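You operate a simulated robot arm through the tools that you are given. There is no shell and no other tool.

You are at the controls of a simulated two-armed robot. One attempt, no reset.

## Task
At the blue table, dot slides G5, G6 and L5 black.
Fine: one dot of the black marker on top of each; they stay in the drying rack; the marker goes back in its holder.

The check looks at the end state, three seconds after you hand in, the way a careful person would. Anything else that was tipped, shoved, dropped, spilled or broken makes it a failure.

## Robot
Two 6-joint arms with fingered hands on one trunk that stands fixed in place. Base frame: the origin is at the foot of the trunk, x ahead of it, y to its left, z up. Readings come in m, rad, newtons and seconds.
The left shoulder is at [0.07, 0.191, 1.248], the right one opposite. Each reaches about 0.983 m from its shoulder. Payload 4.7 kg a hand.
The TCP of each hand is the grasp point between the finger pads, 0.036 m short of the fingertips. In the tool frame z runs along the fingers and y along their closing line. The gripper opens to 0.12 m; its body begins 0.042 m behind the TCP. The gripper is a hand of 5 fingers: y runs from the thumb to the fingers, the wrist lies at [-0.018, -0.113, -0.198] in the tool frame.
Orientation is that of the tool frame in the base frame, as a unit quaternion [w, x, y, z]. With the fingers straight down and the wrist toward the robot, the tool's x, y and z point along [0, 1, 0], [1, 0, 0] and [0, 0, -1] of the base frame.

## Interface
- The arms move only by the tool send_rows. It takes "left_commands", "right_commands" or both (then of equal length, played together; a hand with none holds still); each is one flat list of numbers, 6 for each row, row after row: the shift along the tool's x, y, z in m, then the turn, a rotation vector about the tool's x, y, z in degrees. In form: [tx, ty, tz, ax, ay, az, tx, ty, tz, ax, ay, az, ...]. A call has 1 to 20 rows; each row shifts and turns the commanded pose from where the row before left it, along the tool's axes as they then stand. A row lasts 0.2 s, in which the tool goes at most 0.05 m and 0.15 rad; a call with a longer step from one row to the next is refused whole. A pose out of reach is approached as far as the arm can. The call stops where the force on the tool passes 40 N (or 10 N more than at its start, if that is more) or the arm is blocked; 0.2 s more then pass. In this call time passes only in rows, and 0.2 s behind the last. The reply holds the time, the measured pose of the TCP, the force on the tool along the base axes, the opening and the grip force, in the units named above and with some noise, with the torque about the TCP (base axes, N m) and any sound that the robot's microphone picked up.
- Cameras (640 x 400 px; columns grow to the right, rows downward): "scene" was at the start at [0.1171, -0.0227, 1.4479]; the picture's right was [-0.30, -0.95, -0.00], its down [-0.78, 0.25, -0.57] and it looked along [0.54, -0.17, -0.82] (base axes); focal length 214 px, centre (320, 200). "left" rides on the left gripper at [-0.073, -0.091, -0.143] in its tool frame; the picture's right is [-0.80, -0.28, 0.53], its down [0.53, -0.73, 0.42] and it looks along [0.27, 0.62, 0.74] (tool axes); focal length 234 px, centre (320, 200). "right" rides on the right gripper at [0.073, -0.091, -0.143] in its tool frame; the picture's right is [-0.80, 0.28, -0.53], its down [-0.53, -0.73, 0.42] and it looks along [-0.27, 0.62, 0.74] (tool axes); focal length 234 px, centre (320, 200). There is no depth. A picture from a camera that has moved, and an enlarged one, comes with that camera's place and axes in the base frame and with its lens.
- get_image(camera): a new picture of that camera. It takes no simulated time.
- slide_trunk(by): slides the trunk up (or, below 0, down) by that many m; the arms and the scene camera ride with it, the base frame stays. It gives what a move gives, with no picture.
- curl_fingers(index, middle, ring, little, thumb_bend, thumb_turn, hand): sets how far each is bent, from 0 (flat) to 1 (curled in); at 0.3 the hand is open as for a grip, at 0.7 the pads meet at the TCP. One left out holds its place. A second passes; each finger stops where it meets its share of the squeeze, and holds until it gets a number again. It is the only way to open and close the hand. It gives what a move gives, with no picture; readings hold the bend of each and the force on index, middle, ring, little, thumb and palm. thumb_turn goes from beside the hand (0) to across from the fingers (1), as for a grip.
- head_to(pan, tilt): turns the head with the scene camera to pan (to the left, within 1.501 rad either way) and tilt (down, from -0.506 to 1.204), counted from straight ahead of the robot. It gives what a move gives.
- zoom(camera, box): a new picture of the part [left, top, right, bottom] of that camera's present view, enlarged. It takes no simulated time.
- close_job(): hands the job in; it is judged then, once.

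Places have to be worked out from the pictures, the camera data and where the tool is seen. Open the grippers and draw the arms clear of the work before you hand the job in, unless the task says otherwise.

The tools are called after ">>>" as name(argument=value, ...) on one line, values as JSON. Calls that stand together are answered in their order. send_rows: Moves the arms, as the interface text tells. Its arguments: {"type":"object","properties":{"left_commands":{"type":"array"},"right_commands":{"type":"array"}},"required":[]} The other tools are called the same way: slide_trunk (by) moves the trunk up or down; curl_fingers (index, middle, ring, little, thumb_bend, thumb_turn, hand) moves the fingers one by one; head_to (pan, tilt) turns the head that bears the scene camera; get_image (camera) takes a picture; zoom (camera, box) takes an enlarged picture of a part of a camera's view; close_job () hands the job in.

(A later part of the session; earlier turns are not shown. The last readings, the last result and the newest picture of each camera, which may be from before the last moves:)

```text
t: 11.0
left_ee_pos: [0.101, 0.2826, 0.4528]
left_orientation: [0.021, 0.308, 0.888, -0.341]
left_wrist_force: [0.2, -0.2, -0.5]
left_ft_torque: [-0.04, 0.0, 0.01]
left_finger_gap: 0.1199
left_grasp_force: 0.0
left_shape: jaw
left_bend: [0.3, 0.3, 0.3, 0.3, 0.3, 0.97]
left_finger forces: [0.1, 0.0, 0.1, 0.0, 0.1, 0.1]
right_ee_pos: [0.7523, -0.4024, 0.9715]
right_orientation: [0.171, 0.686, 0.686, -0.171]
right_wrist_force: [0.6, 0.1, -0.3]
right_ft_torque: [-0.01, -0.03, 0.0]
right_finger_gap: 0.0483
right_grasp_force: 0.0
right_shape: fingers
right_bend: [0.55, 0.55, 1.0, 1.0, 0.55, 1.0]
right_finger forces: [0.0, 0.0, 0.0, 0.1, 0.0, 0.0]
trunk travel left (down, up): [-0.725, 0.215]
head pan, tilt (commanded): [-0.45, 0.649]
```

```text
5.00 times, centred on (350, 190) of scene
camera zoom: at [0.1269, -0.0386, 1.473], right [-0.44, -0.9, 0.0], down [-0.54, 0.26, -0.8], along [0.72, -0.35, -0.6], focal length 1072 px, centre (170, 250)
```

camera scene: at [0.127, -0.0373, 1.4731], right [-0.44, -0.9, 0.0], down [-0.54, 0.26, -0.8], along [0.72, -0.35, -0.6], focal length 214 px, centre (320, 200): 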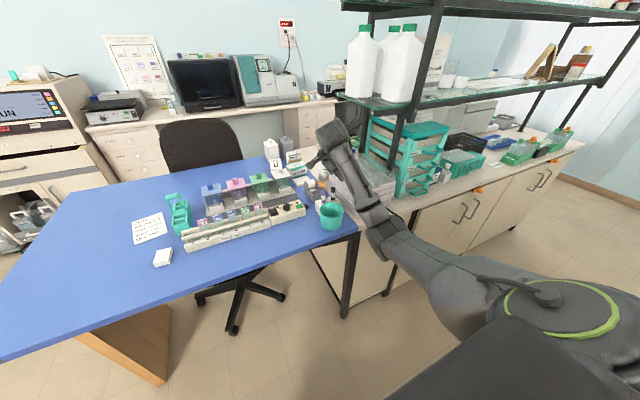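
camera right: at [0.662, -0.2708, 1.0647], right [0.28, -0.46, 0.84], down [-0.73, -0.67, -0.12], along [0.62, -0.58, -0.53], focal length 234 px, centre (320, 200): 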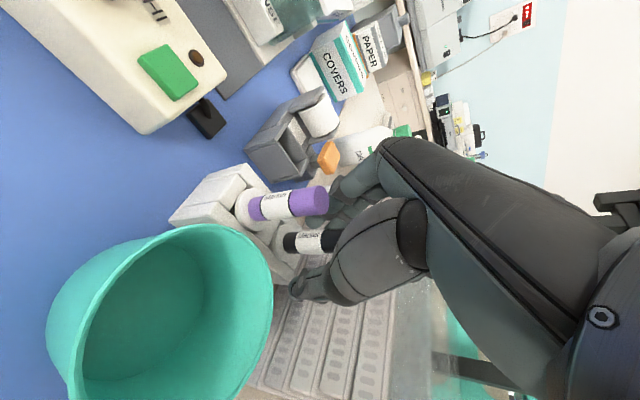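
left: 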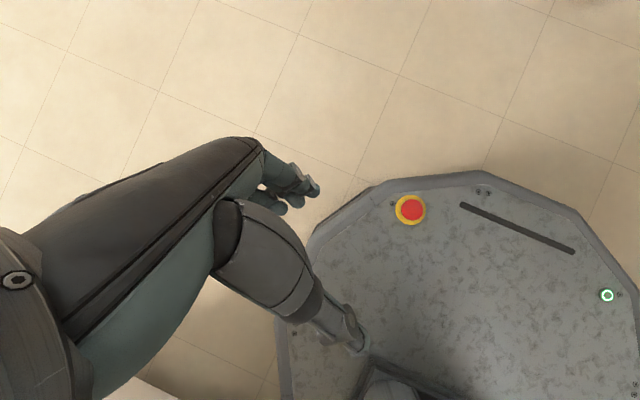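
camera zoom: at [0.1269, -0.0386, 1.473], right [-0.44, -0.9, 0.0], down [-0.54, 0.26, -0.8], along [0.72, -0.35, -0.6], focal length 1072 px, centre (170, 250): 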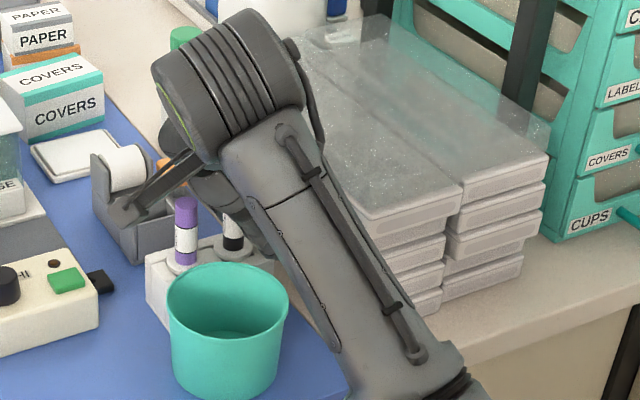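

No contact forces, and the marker stands between thumb and the two fingers. I close index, middle and thumb in two stages, first to 0.64.

>>> curl_fingers(hand="right", index=0.63, middle=0.63, thumb_bend=0.63)

>>> zoom(camera="right", box=[200, 140, 440, 310])

```text
t: 12.0
left_ee_pos: [0.1015, 0.283, 0.4525]
left_orientation: [0.022, 0.307, 0.888, -0.341]
left_wrist_force: [0.2, 0.0, -0.6]
left_ft_torque: [0.02, 0.01, 0.04]
left_finger_gap: 0.1196
left_grasp_force: 0.1
left_shape: jaw
left_bend: [0.3, 0.3, 0.3, 0.3, 0.3, 0.97]
left_finger forces: [0.0, 0.0, 0.1, 0.0, 0.0, 0.0]
right_ee_pos: [0.7512, -0.4019, 0.9725]
right_orientation: [0.171, 0.686, 0.686, -0.172]
right_wrist_force: [-0.4, -0.4, 1.0]
right_ft_torque: [0.01, 0.01, -0.03]
right_finger_gap: 0.0247
right_grasp_force: 0.1
right_shape: fingers
right_bend: [0.63, 0.63, 1.0, 1.0, 0.63, 1.0]
right_finger forces: [0.0, 0.0, 0.2, 0.0, 0.0, 0.0]
trunk travel left (down, up): [-0.725, 0.215]
head pan, tilt (commanded): [-0.45, 0.649]
```

```text
2.35 times, centred on (320, 225) of right
camera zoom: at [0.662, -0.2708, 1.0651], right [0.28, -0.46, 0.84], down [-0.73, -0.67, -0.13], along [0.62, -0.58, -0.53], focal length 551 px, centre (320, 141)
```

zoom: 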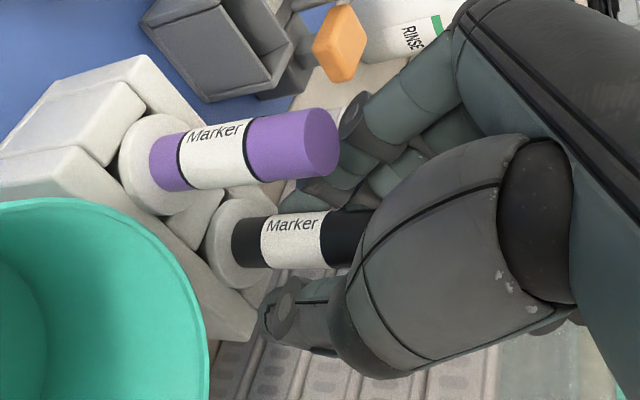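

Still no contact and the marker has not moved. I close firmly now.

>>> curl_fingers(hand="right", index=0.75, middle=0.75, thumb_bend=0.75)

>>> zoom(camera="right", box=[200, 140, 440, 310])

```text
t: 13.0
left_ee_pos: [0.1015, 0.2826, 0.453]
left_orientation: [0.021, 0.308, 0.888, -0.341]
left_wrist_force: [-1.2, -0.2, 0.1]
left_ft_torque: [0.01, 0.02, -0.03]
left_finger_gap: 0.1201
left_grasp_force: 0.1
left_shape: jaw
left_bend: [0.3, 0.3, 0.3, 0.3, 0.3, 0.97]
left_finger forces: [0.1, 0.0, 0.0, 0.1, 0.1, 0.0]
right_ee_pos: [0.7522, -0.4012, 0.9722]
right_orientation: [0.171, 0.686, 0.686, -0.171]
right_wrist_force: [-0.4, 0.2, 0.4]
right_ft_torque: [-0.01, -0.01, 0.03]
right_finger_gap: 0.0
right_grasp_force: 0.1
right_shape: fingers
right_bend: [0.74, 0.74, 1.0, 1.0, 0.72, 1.0]
right_finger forces: [0.1, 0.0, 0.0, 0.0, 0.1, 0.0]
trunk travel left (down, up): [-0.725, 0.215]
head pan, tilt (commanded): [-0.45, 0.649]
```

```text
2.35 times, centred on (320, 225) of right
camera zoom: at [0.662, -0.2708, 1.0651], right [0.28, -0.46, 0.84], down [-0.73, -0.67, -0.13], along [0.62, -0.58, -0.53], focal length 551 px, centre (320, 141)
```

zoom: 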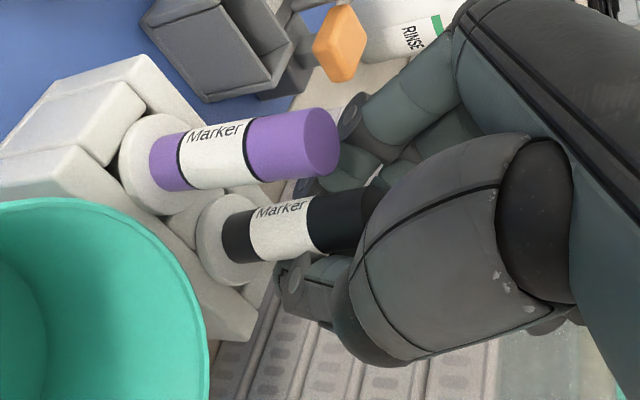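

The fingers met each other with no force, so the marker slipped out to the index side and leans slightly. I reopen to 0.55 and look.

>>> curl_fingers(hand="right", index=0.55, middle=0.55, thumb_bend=0.55)

>>> zoom(camera="right", box=[200, 140, 440, 310])

>>> zoom(camera="scene", box=[310, 150, 390, 230])

```text
t: 14.0
left_ee_pos: [0.1012, 0.2831, 0.4529]
left_orientation: [0.022, 0.308, 0.888, -0.34]
left_wrist_force: [0.2, 0.6, -0.1]
left_ft_torque: [0.02, -0.02, -0.01]
left_finger_gap: 0.1198
left_grasp_force: 0.2
left_shape: jaw
left_bend: [0.3, 0.3, 0.3, 0.3, 0.3, 0.97]
left_finger forces: [0.0, 0.0, 0.0, 0.1, 0.1, 0.1]
right_ee_pos: [0.7532, -0.4019, 0.9726]
right_orientation: [0.171, 0.686, 0.686, -0.171]
right_wrist_force: [-0.7, 0.1, 0.5]
right_ft_torque: [-0.02, 0.04, -0.01]
right_finger_gap: 0.0472
right_grasp_force: 0.0
right_shape: fingers
right_bend: [0.55, 0.55, 1.0, 1.0, 0.55, 1.0]
right_finger forces: [0.0, 0.0, 0.0, 0.0, 0.0, 0.0]
trunk travel left (down, up): [-0.725, 0.215]
head pan, tilt (commanded): [-0.45, 0.649]
```

```text
2.35 times, centred on (320, 225) of right
camera zoom: at [0.662, -0.2707, 1.0651], right [0.28, -0.46, 0.84], down [-0.73, -0.67, -0.13], along [0.62, -0.58, -0.53], focal length 551 px, centre (320, 141)
```

zoom: 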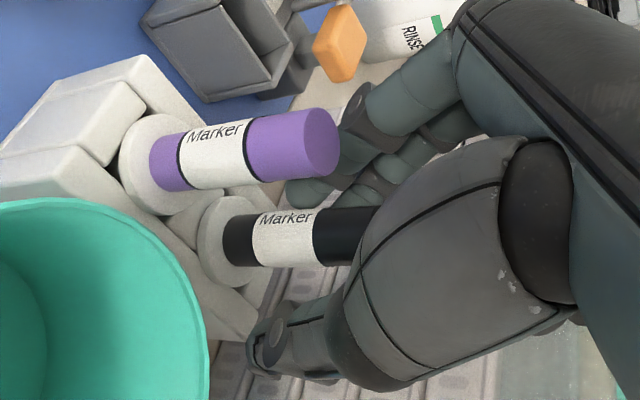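

```text
5.00 times, centred on (350, 190) of scene
camera zoom: at [0.1268, -0.0385, 1.473], right [-0.44, -0.9, 0.0], down [-0.54, 0.26, -0.8], along [0.72, -0.35, -0.6], focal length 1072 px, centre (170, 250)
```

zoom: 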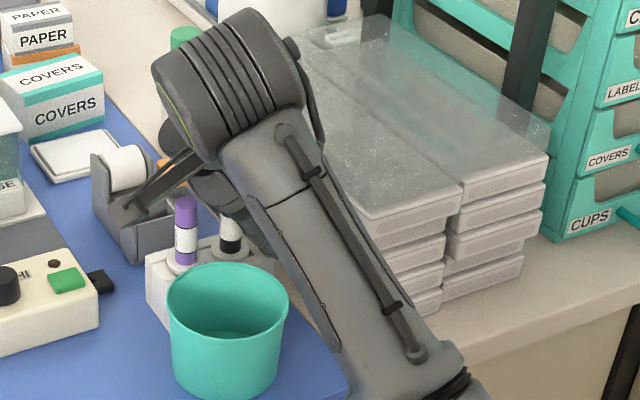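

The marker and its grey foot disc slid a few mm left together in the roomy well and it still stands upright. The tilt was too strong for a centred pinch, so I rise 60 mm and reduce the tilt to about 12 degrees, then locate the marker anew.

>>> send_rows(right_commands=[-0.00939, 0, -0.01766, 0, 0, 0, -0.00939, 0, -0.01766, 0, 0, 0, -0.00939, 0, -0.01766, 0, 0, 0, 0, 0, 0, 0, 8, 0, 0, 0, 0, 0, 8, 0])

>>> get_image(camera="right")

>>> zoom(camera="right", box=[160, 160, 360, 310])

>>> zoom(camera="scene", box=[325, 155, 385, 215])

```text
t: 15.2
left_ee_pos: [0.1013, 0.2829, 0.4538]
left_orientation: [0.021, 0.308, 0.888, -0.34]
left_wrist_force: [-0.2, -0.8, 0.2]
left_ft_torque: [0.0, -0.02, -0.05]
left_finger_gap: 0.1197
left_grasp_force: 0.0
left_shape: jaw
left_bend: [0.3, 0.3, 0.3, 0.3, 0.3, 0.97]
left_finger forces: [0.0, 0.0, 0.0, 0.0, 0.0, 0.0]
right_ee_pos: [0.7514, -0.402, 1.0328]
right_orientation: [0.073, 0.703, 0.704, -0.073]
right_wrist_force: [-0.2, 0.3, -0.5]
right_ft_torque: [0.06, 0.02, 0.0]
right_finger_gap: 0.0474
right_grasp_force: 0.1
right_shape: fingers
right_bend: [0.55, 0.55, 1.0, 1.0, 0.55, 1.0]
right_finger forces: [0.0, 0.0, 0.0, 0.0, 0.1, 0.1]
trunk travel left (down, up): [-0.725, 0.215]
head pan, tilt (commanded): [-0.45, 0.649]
```

```text
taken
camera right: at [0.6618, -0.3017, 1.1584], right [0.28, -0.68, 0.68], down [-0.73, -0.61, -0.31], along [0.62, -0.41, -0.67], focal length 234 px, centre (320, 200)
```

right: 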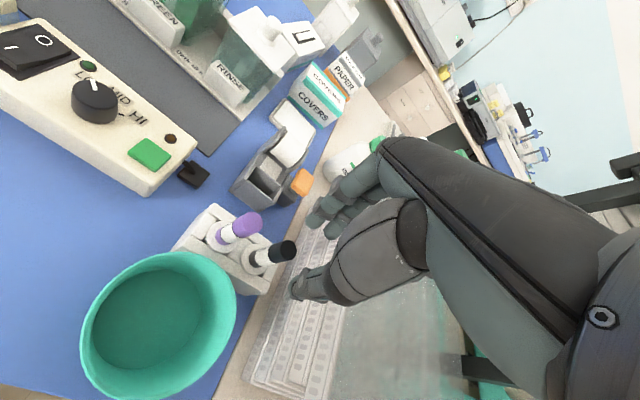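

```text
2.67 times, centred on (260, 235) of right
camera zoom: at [0.6618, -0.3017, 1.1584], right [0.28, -0.68, 0.68], down [-0.73, -0.61, -0.31], along [0.62, -0.41, -0.67], focal length 624 px, centre (480, 107)
```

zoom: 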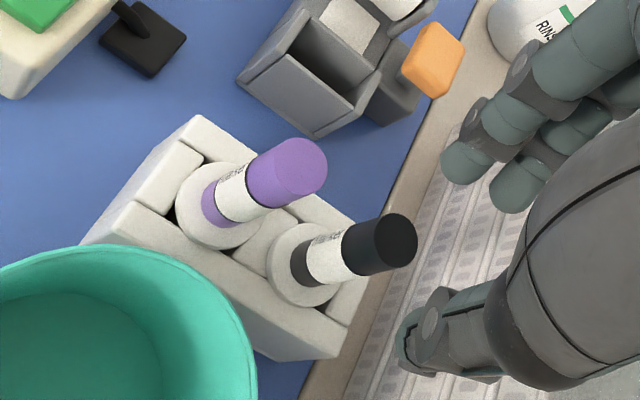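

```text
6.67 times, centred on (355, 185) of scene
camera zoom: at [0.1266, -0.0393, 1.473], right [-0.44, -0.9, 0.0], down [-0.54, 0.26, -0.8], along [0.72, -0.35, -0.6], focal length 1430 px, centre (87, 300)
```

zoom: 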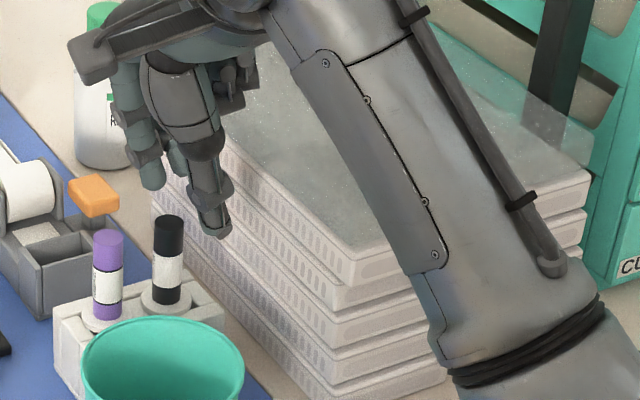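

The marker axis is now at about (0.751, -0.398), the hand about 5 mm to its right. I shift left and descend 30 mm, watching the little-finger force.

>>> send_rows(right_commands=[0.0069, -0.0018, -0.0015, 0, 0, 0, 0.00208, 0, 0.00978, 0, 0, 0, 0.00208, 0, 0.00978, 0, 0, 0, 0.00208, 0, 0.00978, 0, 0, 0])

>>> zoom(camera="right", box=[180, 150, 380, 310])

>>> zoom(camera="scene", box=[325, 155, 385, 215])

```text
t: 16.2
left_ee_pos: [0.1017, 0.2831, 0.4539]
left_orientation: [0.021, 0.308, 0.888, -0.34]
left_wrist_force: [0.8, -0.7, 0.1]
left_ft_torque: [0.01, -0.01, -0.01]
left_finger_gap: 0.1199
left_grasp_force: 0.0
left_shape: jaw
left_bend: [0.3, 0.3, 0.3, 0.3, 0.3, 0.97]
left_finger forces: [0.0, 0.1, 0.0, 0.0, 0.0, 0.1]
right_ee_pos: [0.7498, -0.3942, 1.0021]
right_orientation: [0.074, 0.703, 0.703, -0.074]
right_wrist_force: [1.0, 0.3, -0.5]
right_ft_torque: [-0.02, -0.01, -0.03]
right_finger_gap: 0.0472
right_grasp_force: 0.0
right_shape: fingers
right_bend: [0.55, 0.55, 1.0, 1.0, 0.55, 1.0]
right_finger forces: [0.1, 0.0, 0.1, 0.0, 0.0, 0.1]
trunk travel left (down, up): [-0.725, 0.215]
head pan, tilt (commanded): [-0.45, 0.649]
```

```text
2.50 times, centred on (280, 230) of right
camera zoom: at [0.66, -0.2943, 1.1276], right [0.28, -0.68, 0.68], down [-0.73, -0.61, -0.31], along [0.62, -0.41, -0.67], focal length 585 px, centre (420, 125)
```

zoom: 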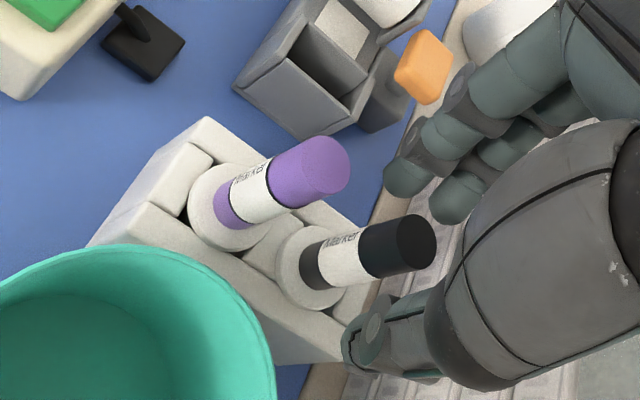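

```text
6.67 times, centred on (355, 185) of scene
camera zoom: at [0.1269, -0.0387, 1.473], right [-0.44, -0.9, 0.0], down [-0.54, 0.26, -0.8], along [0.72, -0.35, -0.6], focal length 1430 px, centre (87, 300)
```

zoom: 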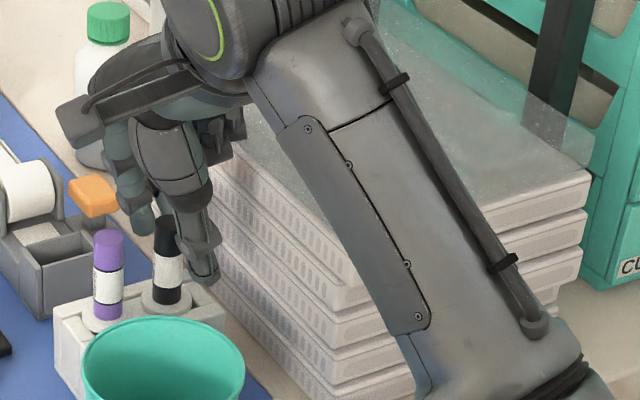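

Aligned within about a millimetre and no contact. I descend the next 30 mm to grip height in small rows.

>>> send_rows(right_commands=[0.00208, 0, 0.00978, 0, 0, 0, 0.00156, 0, 0.00734, 0, 0, 0])

>>> send_rows(right_commands=[0.00125, 0, 0.00587, 0, 0, 0, 0.00125, 0, 0.00587, 0, 0, 0])

>>> zoom(camera="right", box=[200, 140, 440, 310])

>>> zoom(camera="scene", box=[325, 155, 385, 215])

```text
t: 16.8
left_ee_pos: [0.1011, 0.2824, 0.4539]
left_orientation: [0.021, 0.308, 0.888, -0.341]
left_wrist_force: [-0.4, 0.2, -0.1]
left_ft_torque: [0.0, -0.03, -0.01]
left_finger_gap: 0.1197
left_grasp_force: 0.1
left_shape: jaw
left_bend: [0.3, 0.3, 0.3, 0.3, 0.3, 0.97]
left_finger forces: [0.0, 0.0, 0.0, 0.0, 0.1, 0.0]
right_ee_pos: [0.7502, -0.3945, 0.9867]
right_orientation: [0.074, 0.703, 0.703, -0.073]
right_wrist_force: [0.4, -0.2, -0.4]
right_ft_torque: [0.01, -0.01, -0.02]
right_finger_gap: 0.0473
right_grasp_force: 0.0
right_shape: fingers
right_bend: [0.55, 0.55, 1.0, 1.0, 0.55, 1.0]
right_finger forces: [0.0, 0.1, 0.0, 0.0, 0.0, 0.1]
trunk travel left (down, up): [-0.725, 0.215]
head pan, tilt (commanded): [-0.45, 0.649]
```

```text
t: 17.4
left_ee_pos: [0.1023, 0.2817, 0.4533]
left_orientation: [0.021, 0.308, 0.888, -0.34]
left_wrist_force: [0.2, -0.8, 0.8]
left_ft_torque: [0.02, 0.02, 0.0]
left_finger_gap: 0.1199
left_grasp_force: 0.0
left_shape: jaw
left_bend: [0.3, 0.3, 0.3, 0.3, 0.3, 0.97]
left_finger forces: [0.0, 0.0, 0.0, 0.1, 0.0, 0.0]
right_ee_pos: [0.7507, -0.395, 0.9741]
right_orientation: [0.073, 0.703, 0.704, -0.074]
right_wrist_force: [0.1, 0.7, 0.1]
right_ft_torque: [0.0, 0.01, 0.02]
right_finger_gap: 0.0474
right_grasp_force: 0.1
right_shape: fingers
right_bend: [0.55, 0.55, 1.0, 1.0, 0.55, 1.0]
right_finger forces: [0.0, 0.1, 0.1, 0.1, 0.1, 0.0]
trunk travel left (down, up): [-0.725, 0.215]
head pan, tilt (commanded): [-0.45, 0.649]
```

```text
2.35 times, centred on (320, 225) of right
camera zoom: at [0.6599, -0.2944, 1.0984], right [0.28, -0.68, 0.68], down [-0.73, -0.61, -0.3], along [0.62, -0.41, -0.67], focal length 551 px, centre (320, 141)
```

zoom: 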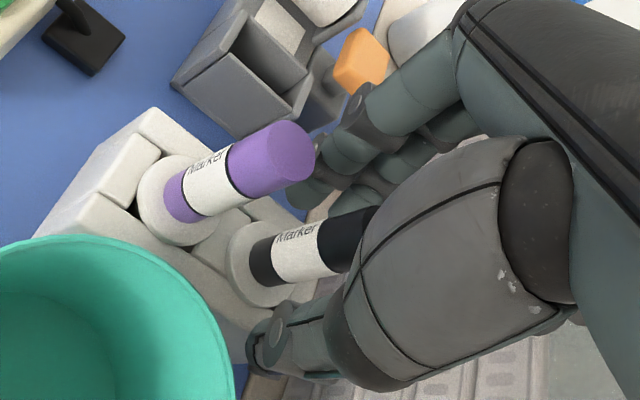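

```text
6.67 times, centred on (355, 185) of scene
camera zoom: at [0.1268, -0.0386, 1.473], right [-0.44, -0.9, 0.0], down [-0.54, 0.26, -0.8], along [0.72, -0.35, -0.6], focal length 1430 px, centre (87, 300)
```

zoom: 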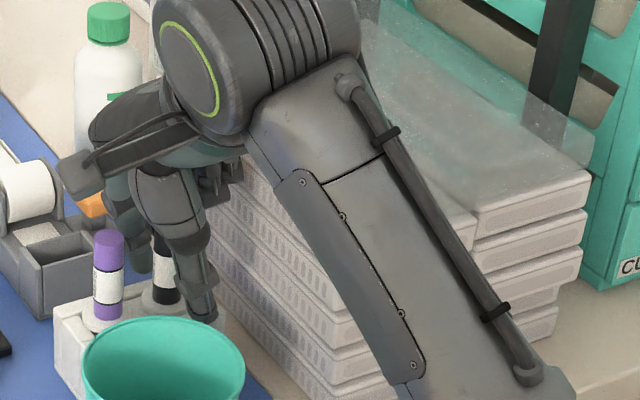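

Grip height reached with zero contact. I close in stages: first 0.64.

>>> curl_fingers(hand="right", index=0.64, middle=0.64, thumb_bend=0.64)

>>> zoom(camera="right", box=[200, 140, 440, 310])

```text
t: 18.4
left_ee_pos: [0.1018, 0.2836, 0.4534]
left_orientation: [0.023, 0.307, 0.888, -0.341]
left_wrist_force: [-0.6, 0.6, 0.2]
left_ft_torque: [0.04, -0.03, 0.02]
left_finger_gap: 0.12
left_grasp_force: 0.1
left_shape: jaw
left_bend: [0.3, 0.3, 0.3, 0.3, 0.3, 0.97]
left_finger forces: [0.0, 0.0, 0.0, 0.1, 0.0, 0.1]
right_ee_pos: [0.7506, -0.395, 0.9729]
right_orientation: [0.074, 0.704, 0.703, -0.074]
right_wrist_force: [-0.3, 0.2, -0.3]
right_ft_torque: [0.04, -0.01, 0.0]
right_finger_gap: 0.022
right_grasp_force: 0.1
right_shape: fingers
right_bend: [0.64, 0.64, 1.0, 1.0, 0.64, 1.0]
right_finger forces: [0.1, 0.1, 0.0, 0.1, 0.1, 0.0]
trunk travel left (down, up): [-0.725, 0.215]
head pan, tilt (commanded): [-0.45, 0.649]
```

```text
2.35 times, centred on (320, 225) of right
camera zoom: at [0.66, -0.2942, 1.0986], right [0.28, -0.68, 0.68], down [-0.73, -0.61, -0.3], along [0.62, -0.41, -0.67], focal length 551 px, centre (320, 141)
```

zoom: 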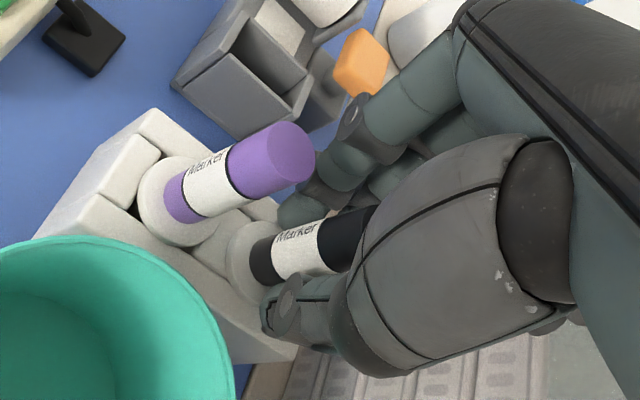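

Pads are about to touch the marker on both sides. I close further to 0.68.

>>> curl_fingers(hand="right", index=0.68, middle=0.68, thumb_bend=0.68)

>>> zoom(camera="right", box=[200, 140, 440, 310])

```text
t: 19.4
left_ee_pos: [0.1026, 0.2823, 0.4539]
left_orientation: [0.021, 0.307, 0.888, -0.341]
left_wrist_force: [0.1, -0.1, 0.2]
left_ft_torque: [0.04, 0.0, -0.04]
left_finger_gap: 0.1195
left_grasp_force: 0.1
left_shape: jaw
left_bend: [0.3, 0.3, 0.3, 0.3, 0.3, 0.97]
left_finger forces: [0.0, 0.0, 0.0, 0.0, 0.0, 0.0]
right_ee_pos: [0.7513, -0.395, 0.9733]
right_orientation: [0.074, 0.703, 0.704, -0.074]
right_wrist_force: [-0.5, 0.0, -0.1]
right_ft_torque: [0.0, 0.0, 0.01]
right_finger_gap: 0.0168
right_grasp_force: 2.1
right_shape: fingers
right_bend: [0.66, 0.68, 1.0, 1.0, 0.66, 1.0]
right_finger forces: [2.1, 0.1, 0.0, 0.0, 2.0, 0.1]
trunk travel left (down, up): [-0.725, 0.215]
head pan, tilt (commanded): [-0.45, 0.649]
```

```text
2.35 times, centred on (320, 225) of right
camera zoom: at [0.66, -0.2942, 1.0986], right [0.28, -0.68, 0.68], down [-0.73, -0.61, -0.3], along [0.62, -0.41, -0.67], focal length 551 px, centre (320, 141)
```

zoom: 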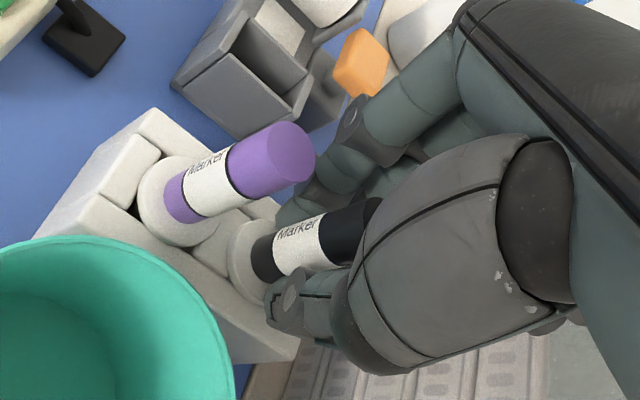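

Index and thumb now hold the marker with 2 N, middle not yet touching. I squeeze somewhat further.

>>> curl_fingers(hand="right", index=0.72, middle=0.74, thumb_bend=0.72)

>>> zoom(camera="right", box=[200, 140, 440, 310])

```text
t: 20.4
left_ee_pos: [0.1016, 0.2829, 0.454]
left_orientation: [0.021, 0.308, 0.888, -0.341]
left_wrist_force: [0.1, -0.8, 0.2]
left_ft_torque: [0.01, 0.0, 0.0]
left_finger_gap: 0.1197
left_grasp_force: 0.0
left_shape: jaw
left_bend: [0.3, 0.3, 0.3, 0.3, 0.3, 0.97]
left_finger forces: [0.0, 0.0, 0.1, 0.1, 0.0, 0.0]
right_ee_pos: [0.7509, -0.393, 0.9737]
right_orientation: [0.073, 0.703, 0.703, -0.074]
right_wrist_force: [0.2, -0.7, 0.0]
right_ft_torque: [0.06, -0.02, 0.0]
right_finger_gap: 0.0141
right_grasp_force: 6.6
right_shape: fingers
right_bend: [0.71, 0.74, 1.0, 1.0, 0.67, 1.0]
right_finger forces: [6.7, 0.0, 0.0, 0.0, 6.6, 0.0]
trunk travel left (down, up): [-0.725, 0.215]
head pan, tilt (commanded): [-0.45, 0.649]
```

```text
2.35 times, centred on (320, 225) of right
camera zoom: at [0.66, -0.2942, 1.0986], right [0.28, -0.68, 0.68], down [-0.73, -0.61, -0.3], along [0.62, -0.41, -0.67], focal length 551 px, centre (320, 141)
```

zoom: 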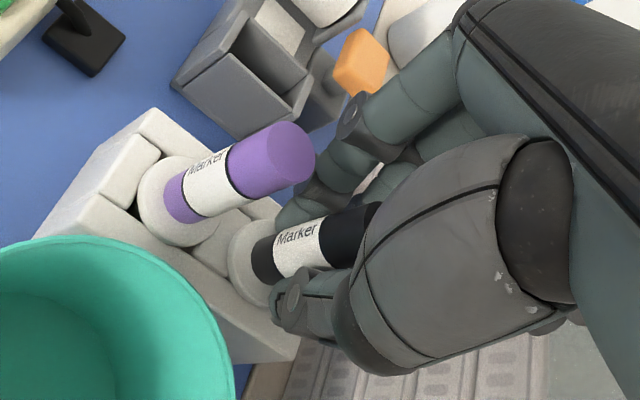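

The pinch is only index against thumb (6.6 N); the middle finger passes beside the marker. I look closer at where the fingers sit relative to it before deciding.

>>> zoom(camera="right", box=[280, 180, 380, 290])

>>> zoom(camera="scene", box=[335, 170, 375, 210])

```text
3.64 times, centred on (330, 235) of right
camera zoom: at [0.66, -0.2942, 1.0986], right [0.28, -0.68, 0.68], down [-0.73, -0.61, -0.3], along [0.62, -0.41, -0.67], focal length 852 px, centre (284, 73)
```

zoom: 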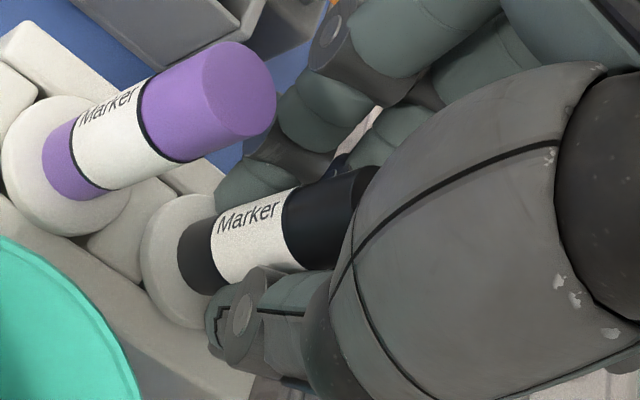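

```text
10.00 times, centred on (355, 190) of scene
camera zoom: at [0.1269, -0.0386, 1.473], right [-0.44, -0.9, 0.0], down [-0.54, 0.26, -0.8], along [0.72, -0.35, -0.6], focal length 2145 px, centre (-30, 300)
```

zoom: 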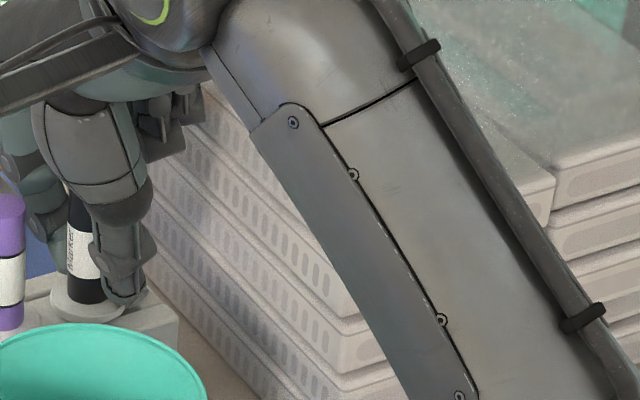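

The marker sits slightly toward the index side of the thumb. I open a little, shift the hand 4 mm toward the index side and grip again so that index and middle cradle it.

>>> curl_fingers(hand="right", index=0.59, middle=0.59, thumb_bend=0.59)

>>> send_rows(right_commands=[0.0045, 0, 0, 0, 0, 0])

>>> zoom(camera="right", box=[240, 160, 400, 310])

>>> zoom(camera="scene", box=[335, 170, 375, 210])

```text
t: 21.4
left_ee_pos: [0.1016, 0.2825, 0.4542]
left_orientation: [0.021, 0.307, 0.888, -0.341]
left_wrist_force: [-0.8, 1.2, 0.9]
left_ft_torque: [-0.01, -0.01, 0.02]
left_finger_gap: 0.1198
left_grasp_force: 0.1
left_shape: jaw
left_bend: [0.3, 0.3, 0.3, 0.3, 0.3, 0.97]
left_finger forces: [0.0, 0.1, 0.0, 0.0, 0.1, 0.0]
right_ee_pos: [0.7508, -0.3941, 0.9737]
right_orientation: [0.074, 0.703, 0.703, -0.074]
right_wrist_force: [0.4, -0.2, -0.7]
right_ft_torque: [0.02, -0.01, -0.03]
right_finger_gap: 0.0354
right_grasp_force: 0.1
right_shape: fingers
right_bend: [0.59, 0.59, 1.0, 1.0, 0.59, 1.0]
right_finger forces: [0.0, 0.1, 0.1, 0.0, 0.0, 0.0]
trunk travel left (down, up): [-0.725, 0.215]
head pan, tilt (commanded): [-0.45, 0.649]
```

```text
t: 21.8
left_ee_pos: [0.1024, 0.2827, 0.4537]
left_orientation: [0.021, 0.307, 0.888, -0.341]
left_wrist_force: [0.1, 0.0, -0.5]
left_ft_torque: [0.04, 0.0, 0.01]
left_finger_gap: 0.1198
left_grasp_force: 0.1
left_shape: jaw
left_bend: [0.3, 0.3, 0.3, 0.3, 0.3, 0.97]
left_finger forces: [0.0, 0.0, 0.1, 0.0, 0.0, 0.0]
right_ee_pos: [0.7515, -0.3883, 0.9722]
right_orientation: [0.074, 0.704, 0.703, -0.074]
right_wrist_force: [-0.3, 0.0, 0.3]
right_ft_torque: [0.01, -0.01, 0.02]
right_finger_gap: 0.0354
right_grasp_force: 0.1
right_shape: fingers
right_bend: [0.59, 0.59, 1.0, 1.0, 0.59, 1.0]
right_finger forces: [0.0, 0.0, 0.1, 0.0, 0.0, 0.0]
trunk travel left (down, up): [-0.725, 0.215]
head pan, tilt (commanded): [-0.45, 0.649]
```

```text
2.67 times, centred on (320, 235) of right
camera zoom: at [0.6601, -0.2894, 1.0976], right [0.28, -0.68, 0.68], down [-0.73, -0.61, -0.3], along [0.62, -0.41, -0.67], focal length 624 px, centre (320, 107)
```

zoom: 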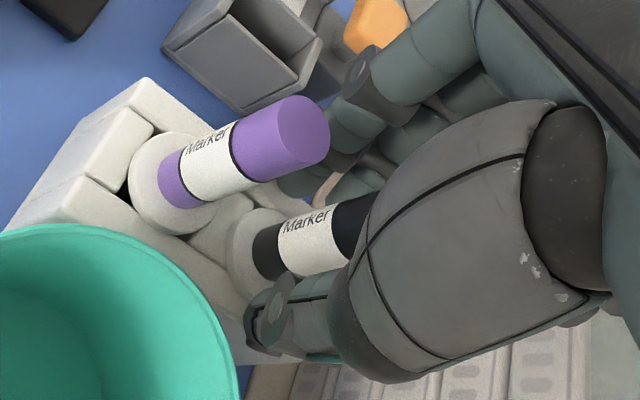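

```text
10.00 times, centred on (355, 190) of scene
camera zoom: at [0.1269, -0.0382, 1.473], right [-0.44, -0.9, 0.0], down [-0.54, 0.26, -0.8], along [0.72, -0.35, -0.6], focal length 2145 px, centre (-30, 300)
```

zoom: 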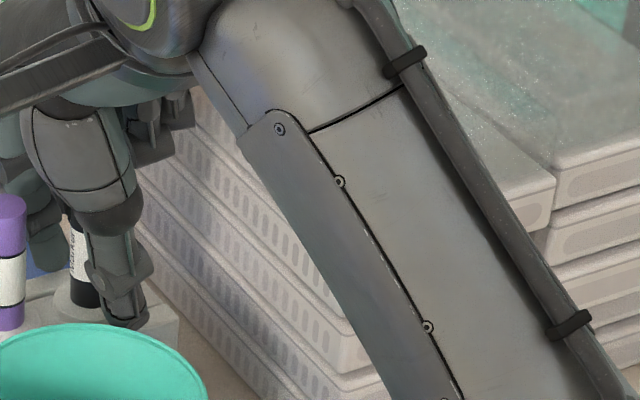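

No contact with the purple marker. Closing again to 0.68 to see which fingers take load.

>>> curl_fingers(hand="right", index=0.68, middle=0.68, thumb_bend=0.68)

>>> zoom(camera="right", box=[260, 170, 380, 300])

```text
t: 22.8
left_ee_pos: [0.102, 0.2832, 0.454]
left_orientation: [0.022, 0.307, 0.888, -0.342]
left_wrist_force: [0.0, -0.1, 0.3]
left_ft_torque: [0.0, -0.02, 0.02]
left_finger_gap: 0.1197
left_grasp_force: 0.1
left_shape: jaw
left_bend: [0.3, 0.3, 0.3, 0.3, 0.3, 0.97]
left_finger forces: [0.1, 0.0, 0.0, 0.0, 0.1, 0.0]
right_ee_pos: [0.7501, -0.3897, 0.9723]
right_orientation: [0.074, 0.703, 0.703, -0.074]
right_wrist_force: [-0.3, -0.5, 0.2]
right_ft_torque: [0.0, -0.02, 0.01]
right_finger_gap: 0.017
right_grasp_force: 2.0
right_shape: fingers
right_bend: [0.66, 0.68, 1.0, 1.0, 0.65, 1.0]
right_finger forces: [2.3, 0.0, 0.1, 0.0, 2.2, 0.0]
trunk travel left (down, up): [-0.725, 0.215]
head pan, tilt (commanded): [-0.45, 0.649]
```

```text
3.08 times, centred on (320, 235) of right
camera zoom: at [0.6602, -0.2897, 1.0976], right [0.28, -0.68, 0.68], down [-0.73, -0.61, -0.3], along [0.62, -0.41, -0.67], focal length 720 px, centre (320, 92)
```

zoom: 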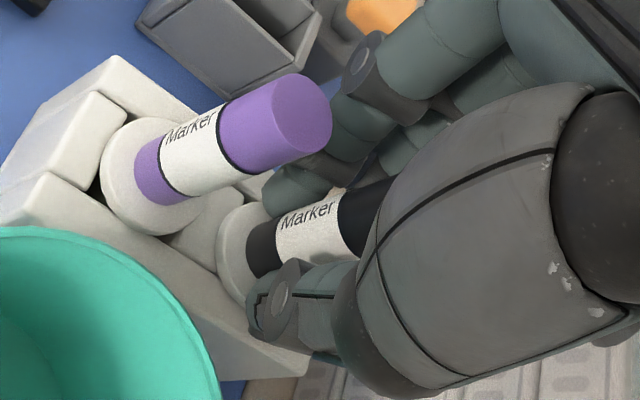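

Index and thumb hold again with the gap equal to the marker's width. I bring the middle finger further to see if it reaches the marker.

>>> curl_fingers(hand="right", middle=0.76)

>>> zoom(camera="right", box=[290, 190, 370, 270])

```text
t: 23.8
left_ee_pos: [0.1013, 0.2833, 0.4544]
left_orientation: [0.022, 0.307, 0.889, -0.34]
left_wrist_force: [0.3, 0.1, 0.1]
left_ft_torque: [-0.01, 0.0, -0.01]
left_finger_gap: 0.1199
left_grasp_force: 0.1
left_shape: jaw
left_bend: [0.3, 0.3, 0.3, 0.3, 0.3, 0.97]
left_finger forces: [0.1, 0.1, 0.0, 0.0, 0.0, 0.0]
right_ee_pos: [0.7492, -0.3904, 0.9721]
right_orientation: [0.075, 0.703, 0.703, -0.074]
right_wrist_force: [-0.2, -0.1, 3.0]
right_ft_torque: [0.02, 0.01, -0.02]
right_finger_gap: 0.0173
right_grasp_force: 5.4
right_shape: fingers
right_bend: [0.66, 0.75, 1.0, 1.0, 0.65, 1.0]
right_finger forces: [4.2, 3.1, 0.0, 0.0, 4.1, 0.0]
trunk travel left (down, up): [-0.725, 0.215]
head pan, tilt (commanded): [-0.45, 0.649]
```

```text
5.00 times, centred on (330, 230) of right
camera zoom: at [0.6598, -0.2895, 1.0981], right [0.28, -0.68, 0.68], down [-0.73, -0.61, -0.31], along [0.62, -0.41, -0.67], focal length 1171 px, centre (270, 50)
```

zoom: 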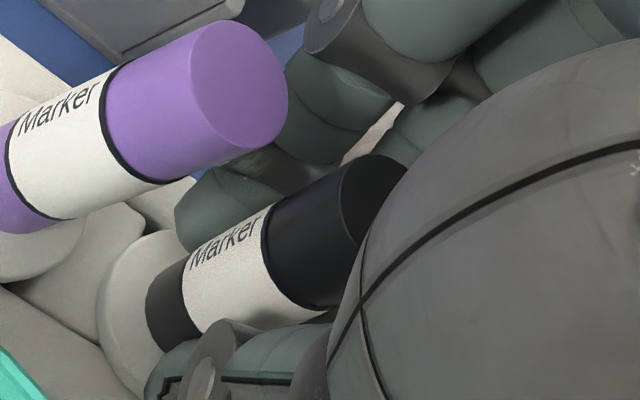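

Now index, middle and thumb all bear on the marker (4.2, 3.1, 4.1 N). I lift 12 mm straight up and look.

>>> send_rows(right_commands=[-0.00125, 0, -0.00587, 0, 0, 0, -0.00125, 0, -0.00587, 0, 0, 0])

>>> zoom(camera="right", box=[240, 170, 380, 290])

>>> zoom(camera="scene", box=[325, 165, 375, 215])

```text
t: 24.4
left_ee_pos: [0.1014, 0.283, 0.4534]
left_orientation: [0.022, 0.308, 0.888, -0.341]
left_wrist_force: [-0.3, 0.8, 0.1]
left_ft_torque: [0.01, 0.0, -0.03]
left_finger_gap: 0.1194
left_grasp_force: 0.0
left_shape: jaw
left_bend: [0.3, 0.3, 0.3, 0.3, 0.3, 0.97]
left_finger forces: [0.0, 0.0, 0.0, 0.0, 0.1, 0.0]
right_ee_pos: [0.7508, -0.3898, 0.9846]
right_orientation: [0.074, 0.704, 0.703, -0.074]
right_wrist_force: [0.1, 0.1, -0.5]
right_ft_torque: [0.06, 0.01, 0.01]
right_finger_gap: 0.0171
right_grasp_force: 3.8
right_shape: fingers
right_bend: [0.66, 0.76, 1.0, 1.0, 0.65, 1.0]
right_finger forces: [2.9, 1.4, 0.1, 0.0, 3.2, 0.0]
trunk travel left (down, up): [-0.725, 0.215]
head pan, tilt (commanded): [-0.45, 0.649]
```

```text
3.33 times, centred on (310, 230) of right
camera zoom: at [0.6601, -0.2894, 1.1098], right [0.28, -0.68, 0.68], down [-0.73, -0.61, -0.3], along [0.62, -0.41, -0.67], focal length 781 px, centre (353, 100)
```

zoom: 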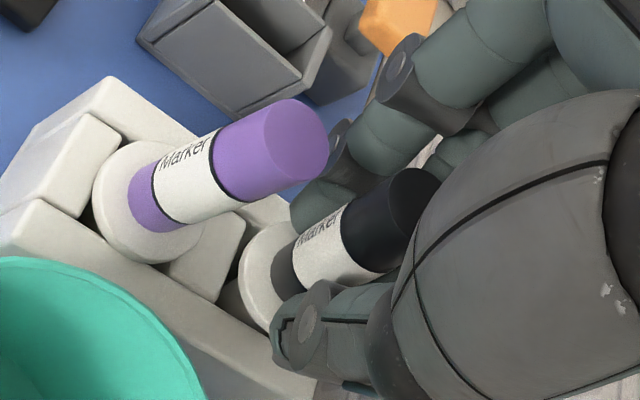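

```text
8.00 times, centred on (350, 190) of scene
camera zoom: at [0.1267, -0.0384, 1.473], right [-0.44, -0.9, 0.0], down [-0.54, 0.26, -0.8], along [0.72, -0.35, -0.6], focal length 1716 px, centre (80, 280)
```

zoom: 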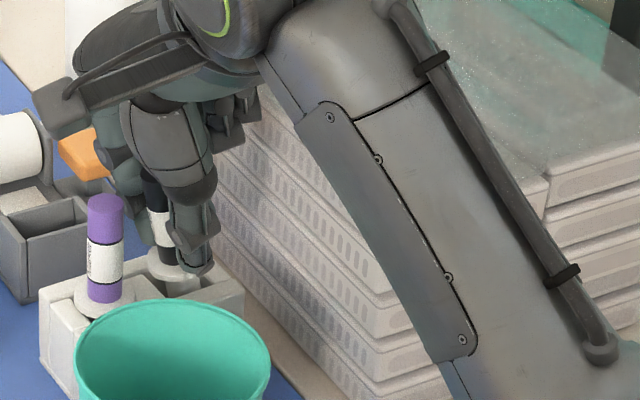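

The marker rises with the hand together with its grey disc, so the disc is a flange of the marker. I tighten slightly and then lift on to see its lower end.

>>> curl_fingers(hand="right", index=0.695, middle=0.77, thumb_bend=0.695)

>>> zoom(camera="right", box=[240, 170, 380, 290])

```text
t: 25.4
left_ee_pos: [0.1026, 0.2836, 0.4536]
left_orientation: [0.022, 0.308, 0.888, -0.34]
left_wrist_force: [0.6, -0.3, 0.3]
left_ft_torque: [-0.01, -0.02, 0.0]
left_finger_gap: 0.1197
left_grasp_force: 0.1
left_shape: jaw
left_bend: [0.3, 0.3, 0.3, 0.3, 0.3, 0.97]
left_finger forces: [0.0, 0.1, 0.0, 0.1, 0.0, 0.0]
right_ee_pos: [0.7507, -0.3894, 0.9853]
right_orientation: [0.074, 0.703, 0.704, -0.074]
right_wrist_force: [0.1, 0.4, -0.4]
right_ft_torque: [0.03, 0.02, 0.02]
right_finger_gap: 0.0172
right_grasp_force: 3.6
right_shape: fingers
right_bend: [0.66, 0.77, 1.0, 1.0, 0.66, 1.0]
right_finger forces: [3.4, 1.2, 0.0, 0.2, 3.6, 0.1]
trunk travel left (down, up): [-0.725, 0.215]
head pan, tilt (commanded): [-0.45, 0.649]
```

```text
3.33 times, centred on (310, 230) of right
camera zoom: at [0.6602, -0.2895, 1.1097], right [0.28, -0.68, 0.68], down [-0.73, -0.61, -0.3], along [0.62, -0.41, -0.67], focal length 781 px, centre (353, 100)
```

zoom: 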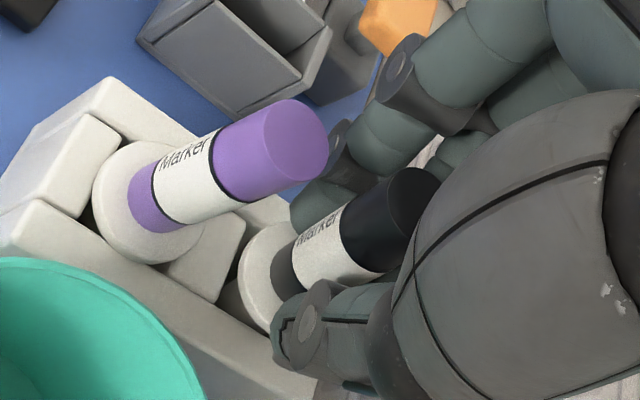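

The hold is steady at about 3.5 N. I lift 100 mm straight up and inspect the marker's lower end.

>>> send_rows(right_commands=[-0.00208, 0, -0.00978, 0, 0, 0, -0.00416, 0, -0.01956, 0, 0, 0, -0.00416, 0, -0.01956, 0, 0, 0, -0.00416, 0, -0.01956, 0, 0, 0, -0.00416, 0, -0.01956, 0, 0, 0, -0.00208, 0, -0.00978, 0, 0, 0])

>>> get_image(camera="right")

>>> zoom(camera="right", box=[220, 170, 380, 300])

>>> zoom(camera="scene", box=[325, 140, 385, 210])

```text
t: 26.8
left_ee_pos: [0.1018, 0.2824, 0.4527]
left_orientation: [0.022, 0.308, 0.888, -0.341]
left_wrist_force: [-0.4, 0.4, 0.5]
left_ft_torque: [0.01, -0.03, -0.04]
left_finger_gap: 0.1197
left_grasp_force: 0.0
left_shape: jaw
left_bend: [0.3, 0.3, 0.3, 0.3, 0.3, 0.97]
left_finger forces: [0.1, 0.0, 0.1, 0.0, 0.0, 0.0]
right_ee_pos: [0.7507, -0.3895, 1.0858]
right_orientation: [0.074, 0.703, 0.704, -0.073]
right_wrist_force: [-0.2, -0.2, -1.0]
right_ft_torque: [0.02, 0.01, 0.0]
right_finger_gap: 0.0171
right_grasp_force: 3.8
right_shape: fingers
right_bend: [0.66, 0.77, 1.0, 1.0, 0.66, 1.0]
right_finger forces: [3.1, 0.9, 0.0, 0.1, 3.6, 0.0]
trunk travel left (down, up): [-0.725, 0.215]
head pan, tilt (commanded): [-0.45, 0.649]
```

```text
taken
camera right: at [0.66, -0.2897, 1.2106], right [0.28, -0.68, 0.68], down [-0.73, -0.61, -0.3], along [0.62, -0.41, -0.67], focal length 234 px, centre (320, 200)
```

right: 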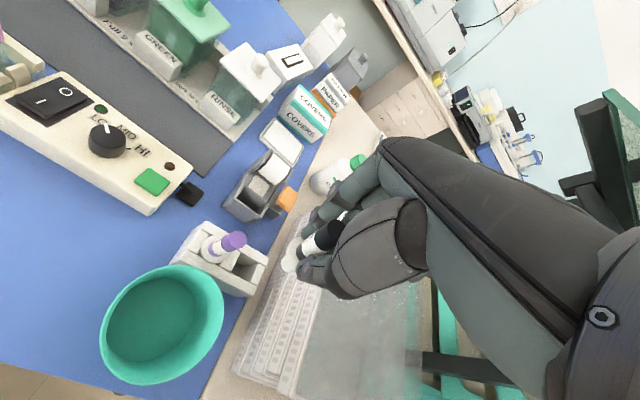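

```text
3.08 times, centred on (300, 235) of right
camera zoom: at [0.66, -0.2897, 1.2106], right [0.28, -0.68, 0.68], down [-0.73, -0.61, -0.3], along [0.62, -0.41, -0.67], focal length 720 px, centre (382, 92)
```

zoom: 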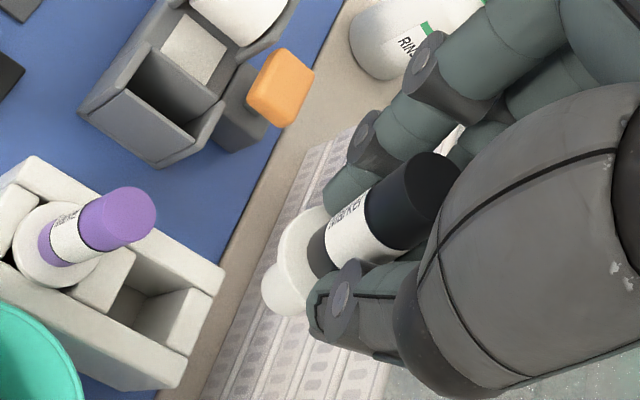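

```text
5.71 times, centred on (355, 175) of scene
camera zoom: at [0.1268, -0.0385, 1.473], right [-0.44, -0.9, 0.0], down [-0.54, 0.26, -0.8], along [0.72, -0.35, -0.6], focal length 1226 px, centre (120, 343)
```

zoom: 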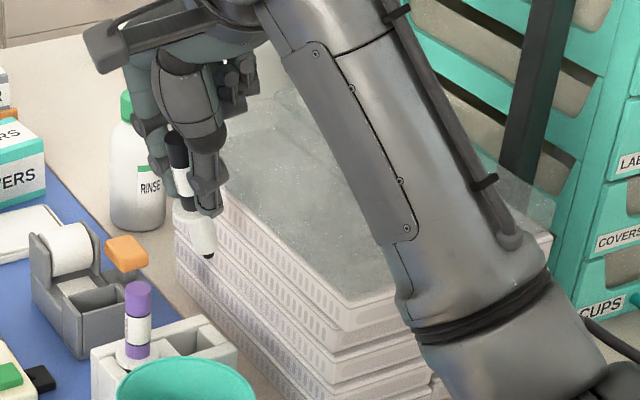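

The marker has a flange, a white neck and a black nib at its lower end; it is held leaning about 15 degrees, nib toward the right. For an accurate second view of nib and slides I raise the left arm as a side camera, staying in the free space ahead of the robot; the right hand holds still.

>>> send_rows(left_commands=[-0.0267, 0.00965, -0.03493, 0, 0, 0, -0.0267, 0.00965, -0.03493, 0, 0, 0, -0.0267, 0.00965, -0.03493, 0, 0, 0, -0.0267, 0.00965, -0.03493, 0, 0, 0, -0.0267, 0.00965, -0.03493, 0, 0, 0, -0.0267, 0.00965, -0.03493, 0, 0, 0])

>>> get_image(camera="left")

```text
t: 28.2
left_ee_pos: [0.3016, 0.3604, 0.6201]
left_orientation: [0.022, 0.307, 0.888, -0.341]
left_wrist_force: [0.2, -0.4, 0.0]
left_ft_torque: [0.02, 0.0, 0.01]
left_finger_gap: 0.12
left_grasp_force: 0.0
left_shape: jaw
left_bend: [0.3, 0.3, 0.3, 0.3, 0.3, 0.98]
left_finger forces: [0.0, 0.1, 0.0, 0.0, 0.1, 0.0]
right_ee_pos: [0.7508, -0.389, 1.085]
right_orientation: [0.073, 0.703, 0.703, -0.075]
right_wrist_force: [-0.3, 0.1, -0.4]
right_ft_torque: [0.01, 0.03, -0.03]
right_finger_gap: 0.0171
right_grasp_force: 4.3
right_shape: fingers
right_bend: [0.66, 0.77, 1.0, 1.0, 0.66, 1.0]
right_finger forces: [3.1, 0.8, 0.0, 0.1, 3.6, 0.0]
trunk travel left (down, up): [-0.725, 0.215]
head pan, tilt (commanded): [-0.45, 0.649]
```

```text
taken
camera left: at [0.3326, 0.358, 0.8021], right [0.4, -0.91, -0.04], down [-0.91, -0.4, -0.02], along [0.01, 0.04, -1.0], focal length 234 px, centre (320, 200)
```

left: 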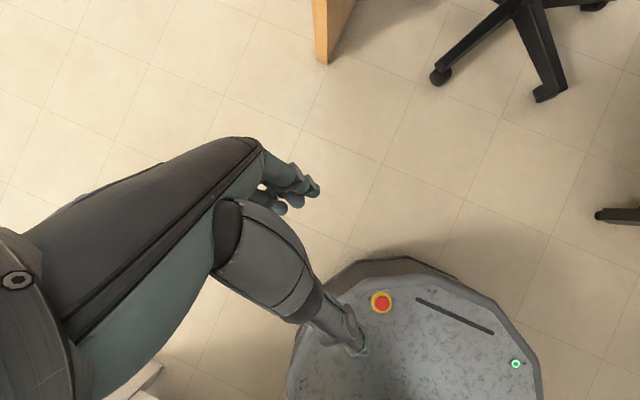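

The left hand moved freely, well in front of the table edge. I raise it to about z 1.05.

>>> send_rows(left_commands=[-0.01197, -0.02257, -0.03473, 0, 0, 0, -0.01197, -0.02257, -0.03473, 0, 0, 0, -0.01197, -0.02257, -0.03473, 0, 0, 0, -0.01197, -0.02257, -0.03473, 0, 0, 0, -0.01197, -0.02257, -0.03473, 0, 0, 0, -0.01197, -0.02257, -0.03473, 0, 0, 0, -0.01197, -0.02257, -0.03473, 0, 0, 0, -0.01197, -0.02257, -0.03473, 0, 0, 0, -0.01197, -0.02257, -0.03473, 0, 0, 0, -0.01197, -0.02257, -0.03473, 0, 0, 0])

>>> get_image(camera="left")

>>> get_image(camera="scene")

```text
t: 30.4
left_ee_pos: [0.3482, 0.382, 1.02]
left_orientation: [0.044, 0.294, 0.878, -0.376]
left_wrist_force: [-0.7, 1.4, 0.0]
left_ft_torque: [0.0, 0.01, 0.03]
left_finger_gap: 0.12
left_grasp_force: 0.0
left_shape: jaw
left_bend: [0.3, 0.3, 0.3, 0.3, 0.3, 0.98]
left_finger forces: [0.0, 0.0, 0.1, 0.0, 0.0, 0.0]
left hand out of reach, approached as far as the arm can: row 7, 8, 9, 10
right_ee_pos: [0.7504, -0.3904, 1.0858]
right_orientation: [0.074, 0.703, 0.704, -0.074]
right_wrist_force: [-0.2, 0.5, -0.1]
right_ft_torque: [-0.03, 0.0, -0.06]
right_finger_gap: 0.0174
right_grasp_force: 3.9
right_shape: fingers
right_bend: [0.66, 0.77, 1.0, 1.0, 0.66, 1.0]
right_finger forces: [3.1, 0.9, 0.1, 0.1, 3.7, 0.0]
trunk travel left (down, up): [-0.725, 0.215]
head pan, tilt (commanded): [-0.45, 0.649]
```

```text
taken
camera left: at [0.3777, 0.3963, 1.2022], right [0.43, -0.9, 0.04], down [-0.9, -0.43, 0.0], along [0.01, -0.04, -1.0], focal length 234 px, centre (320, 200)
```

left: 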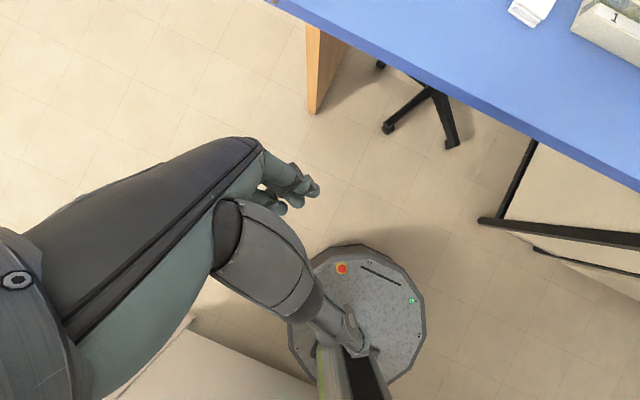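

```text
taken
camera scene: at [0.1257, -0.0375, 1.4732], right [-0.44, -0.9, 0.0], down [-0.54, 0.26, -0.8], along [0.72, -0.35, -0.6], focal length 214 px, centre (320, 200)
```

scene: 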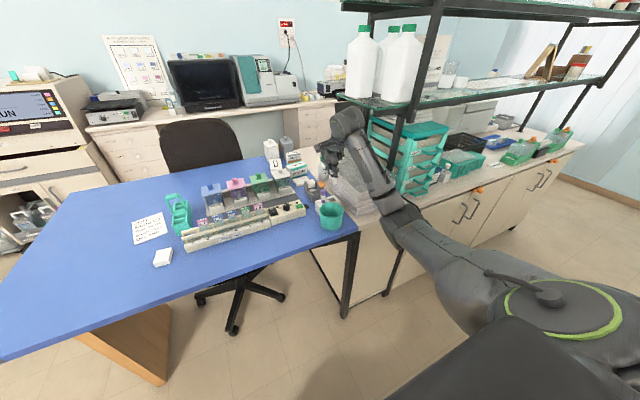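

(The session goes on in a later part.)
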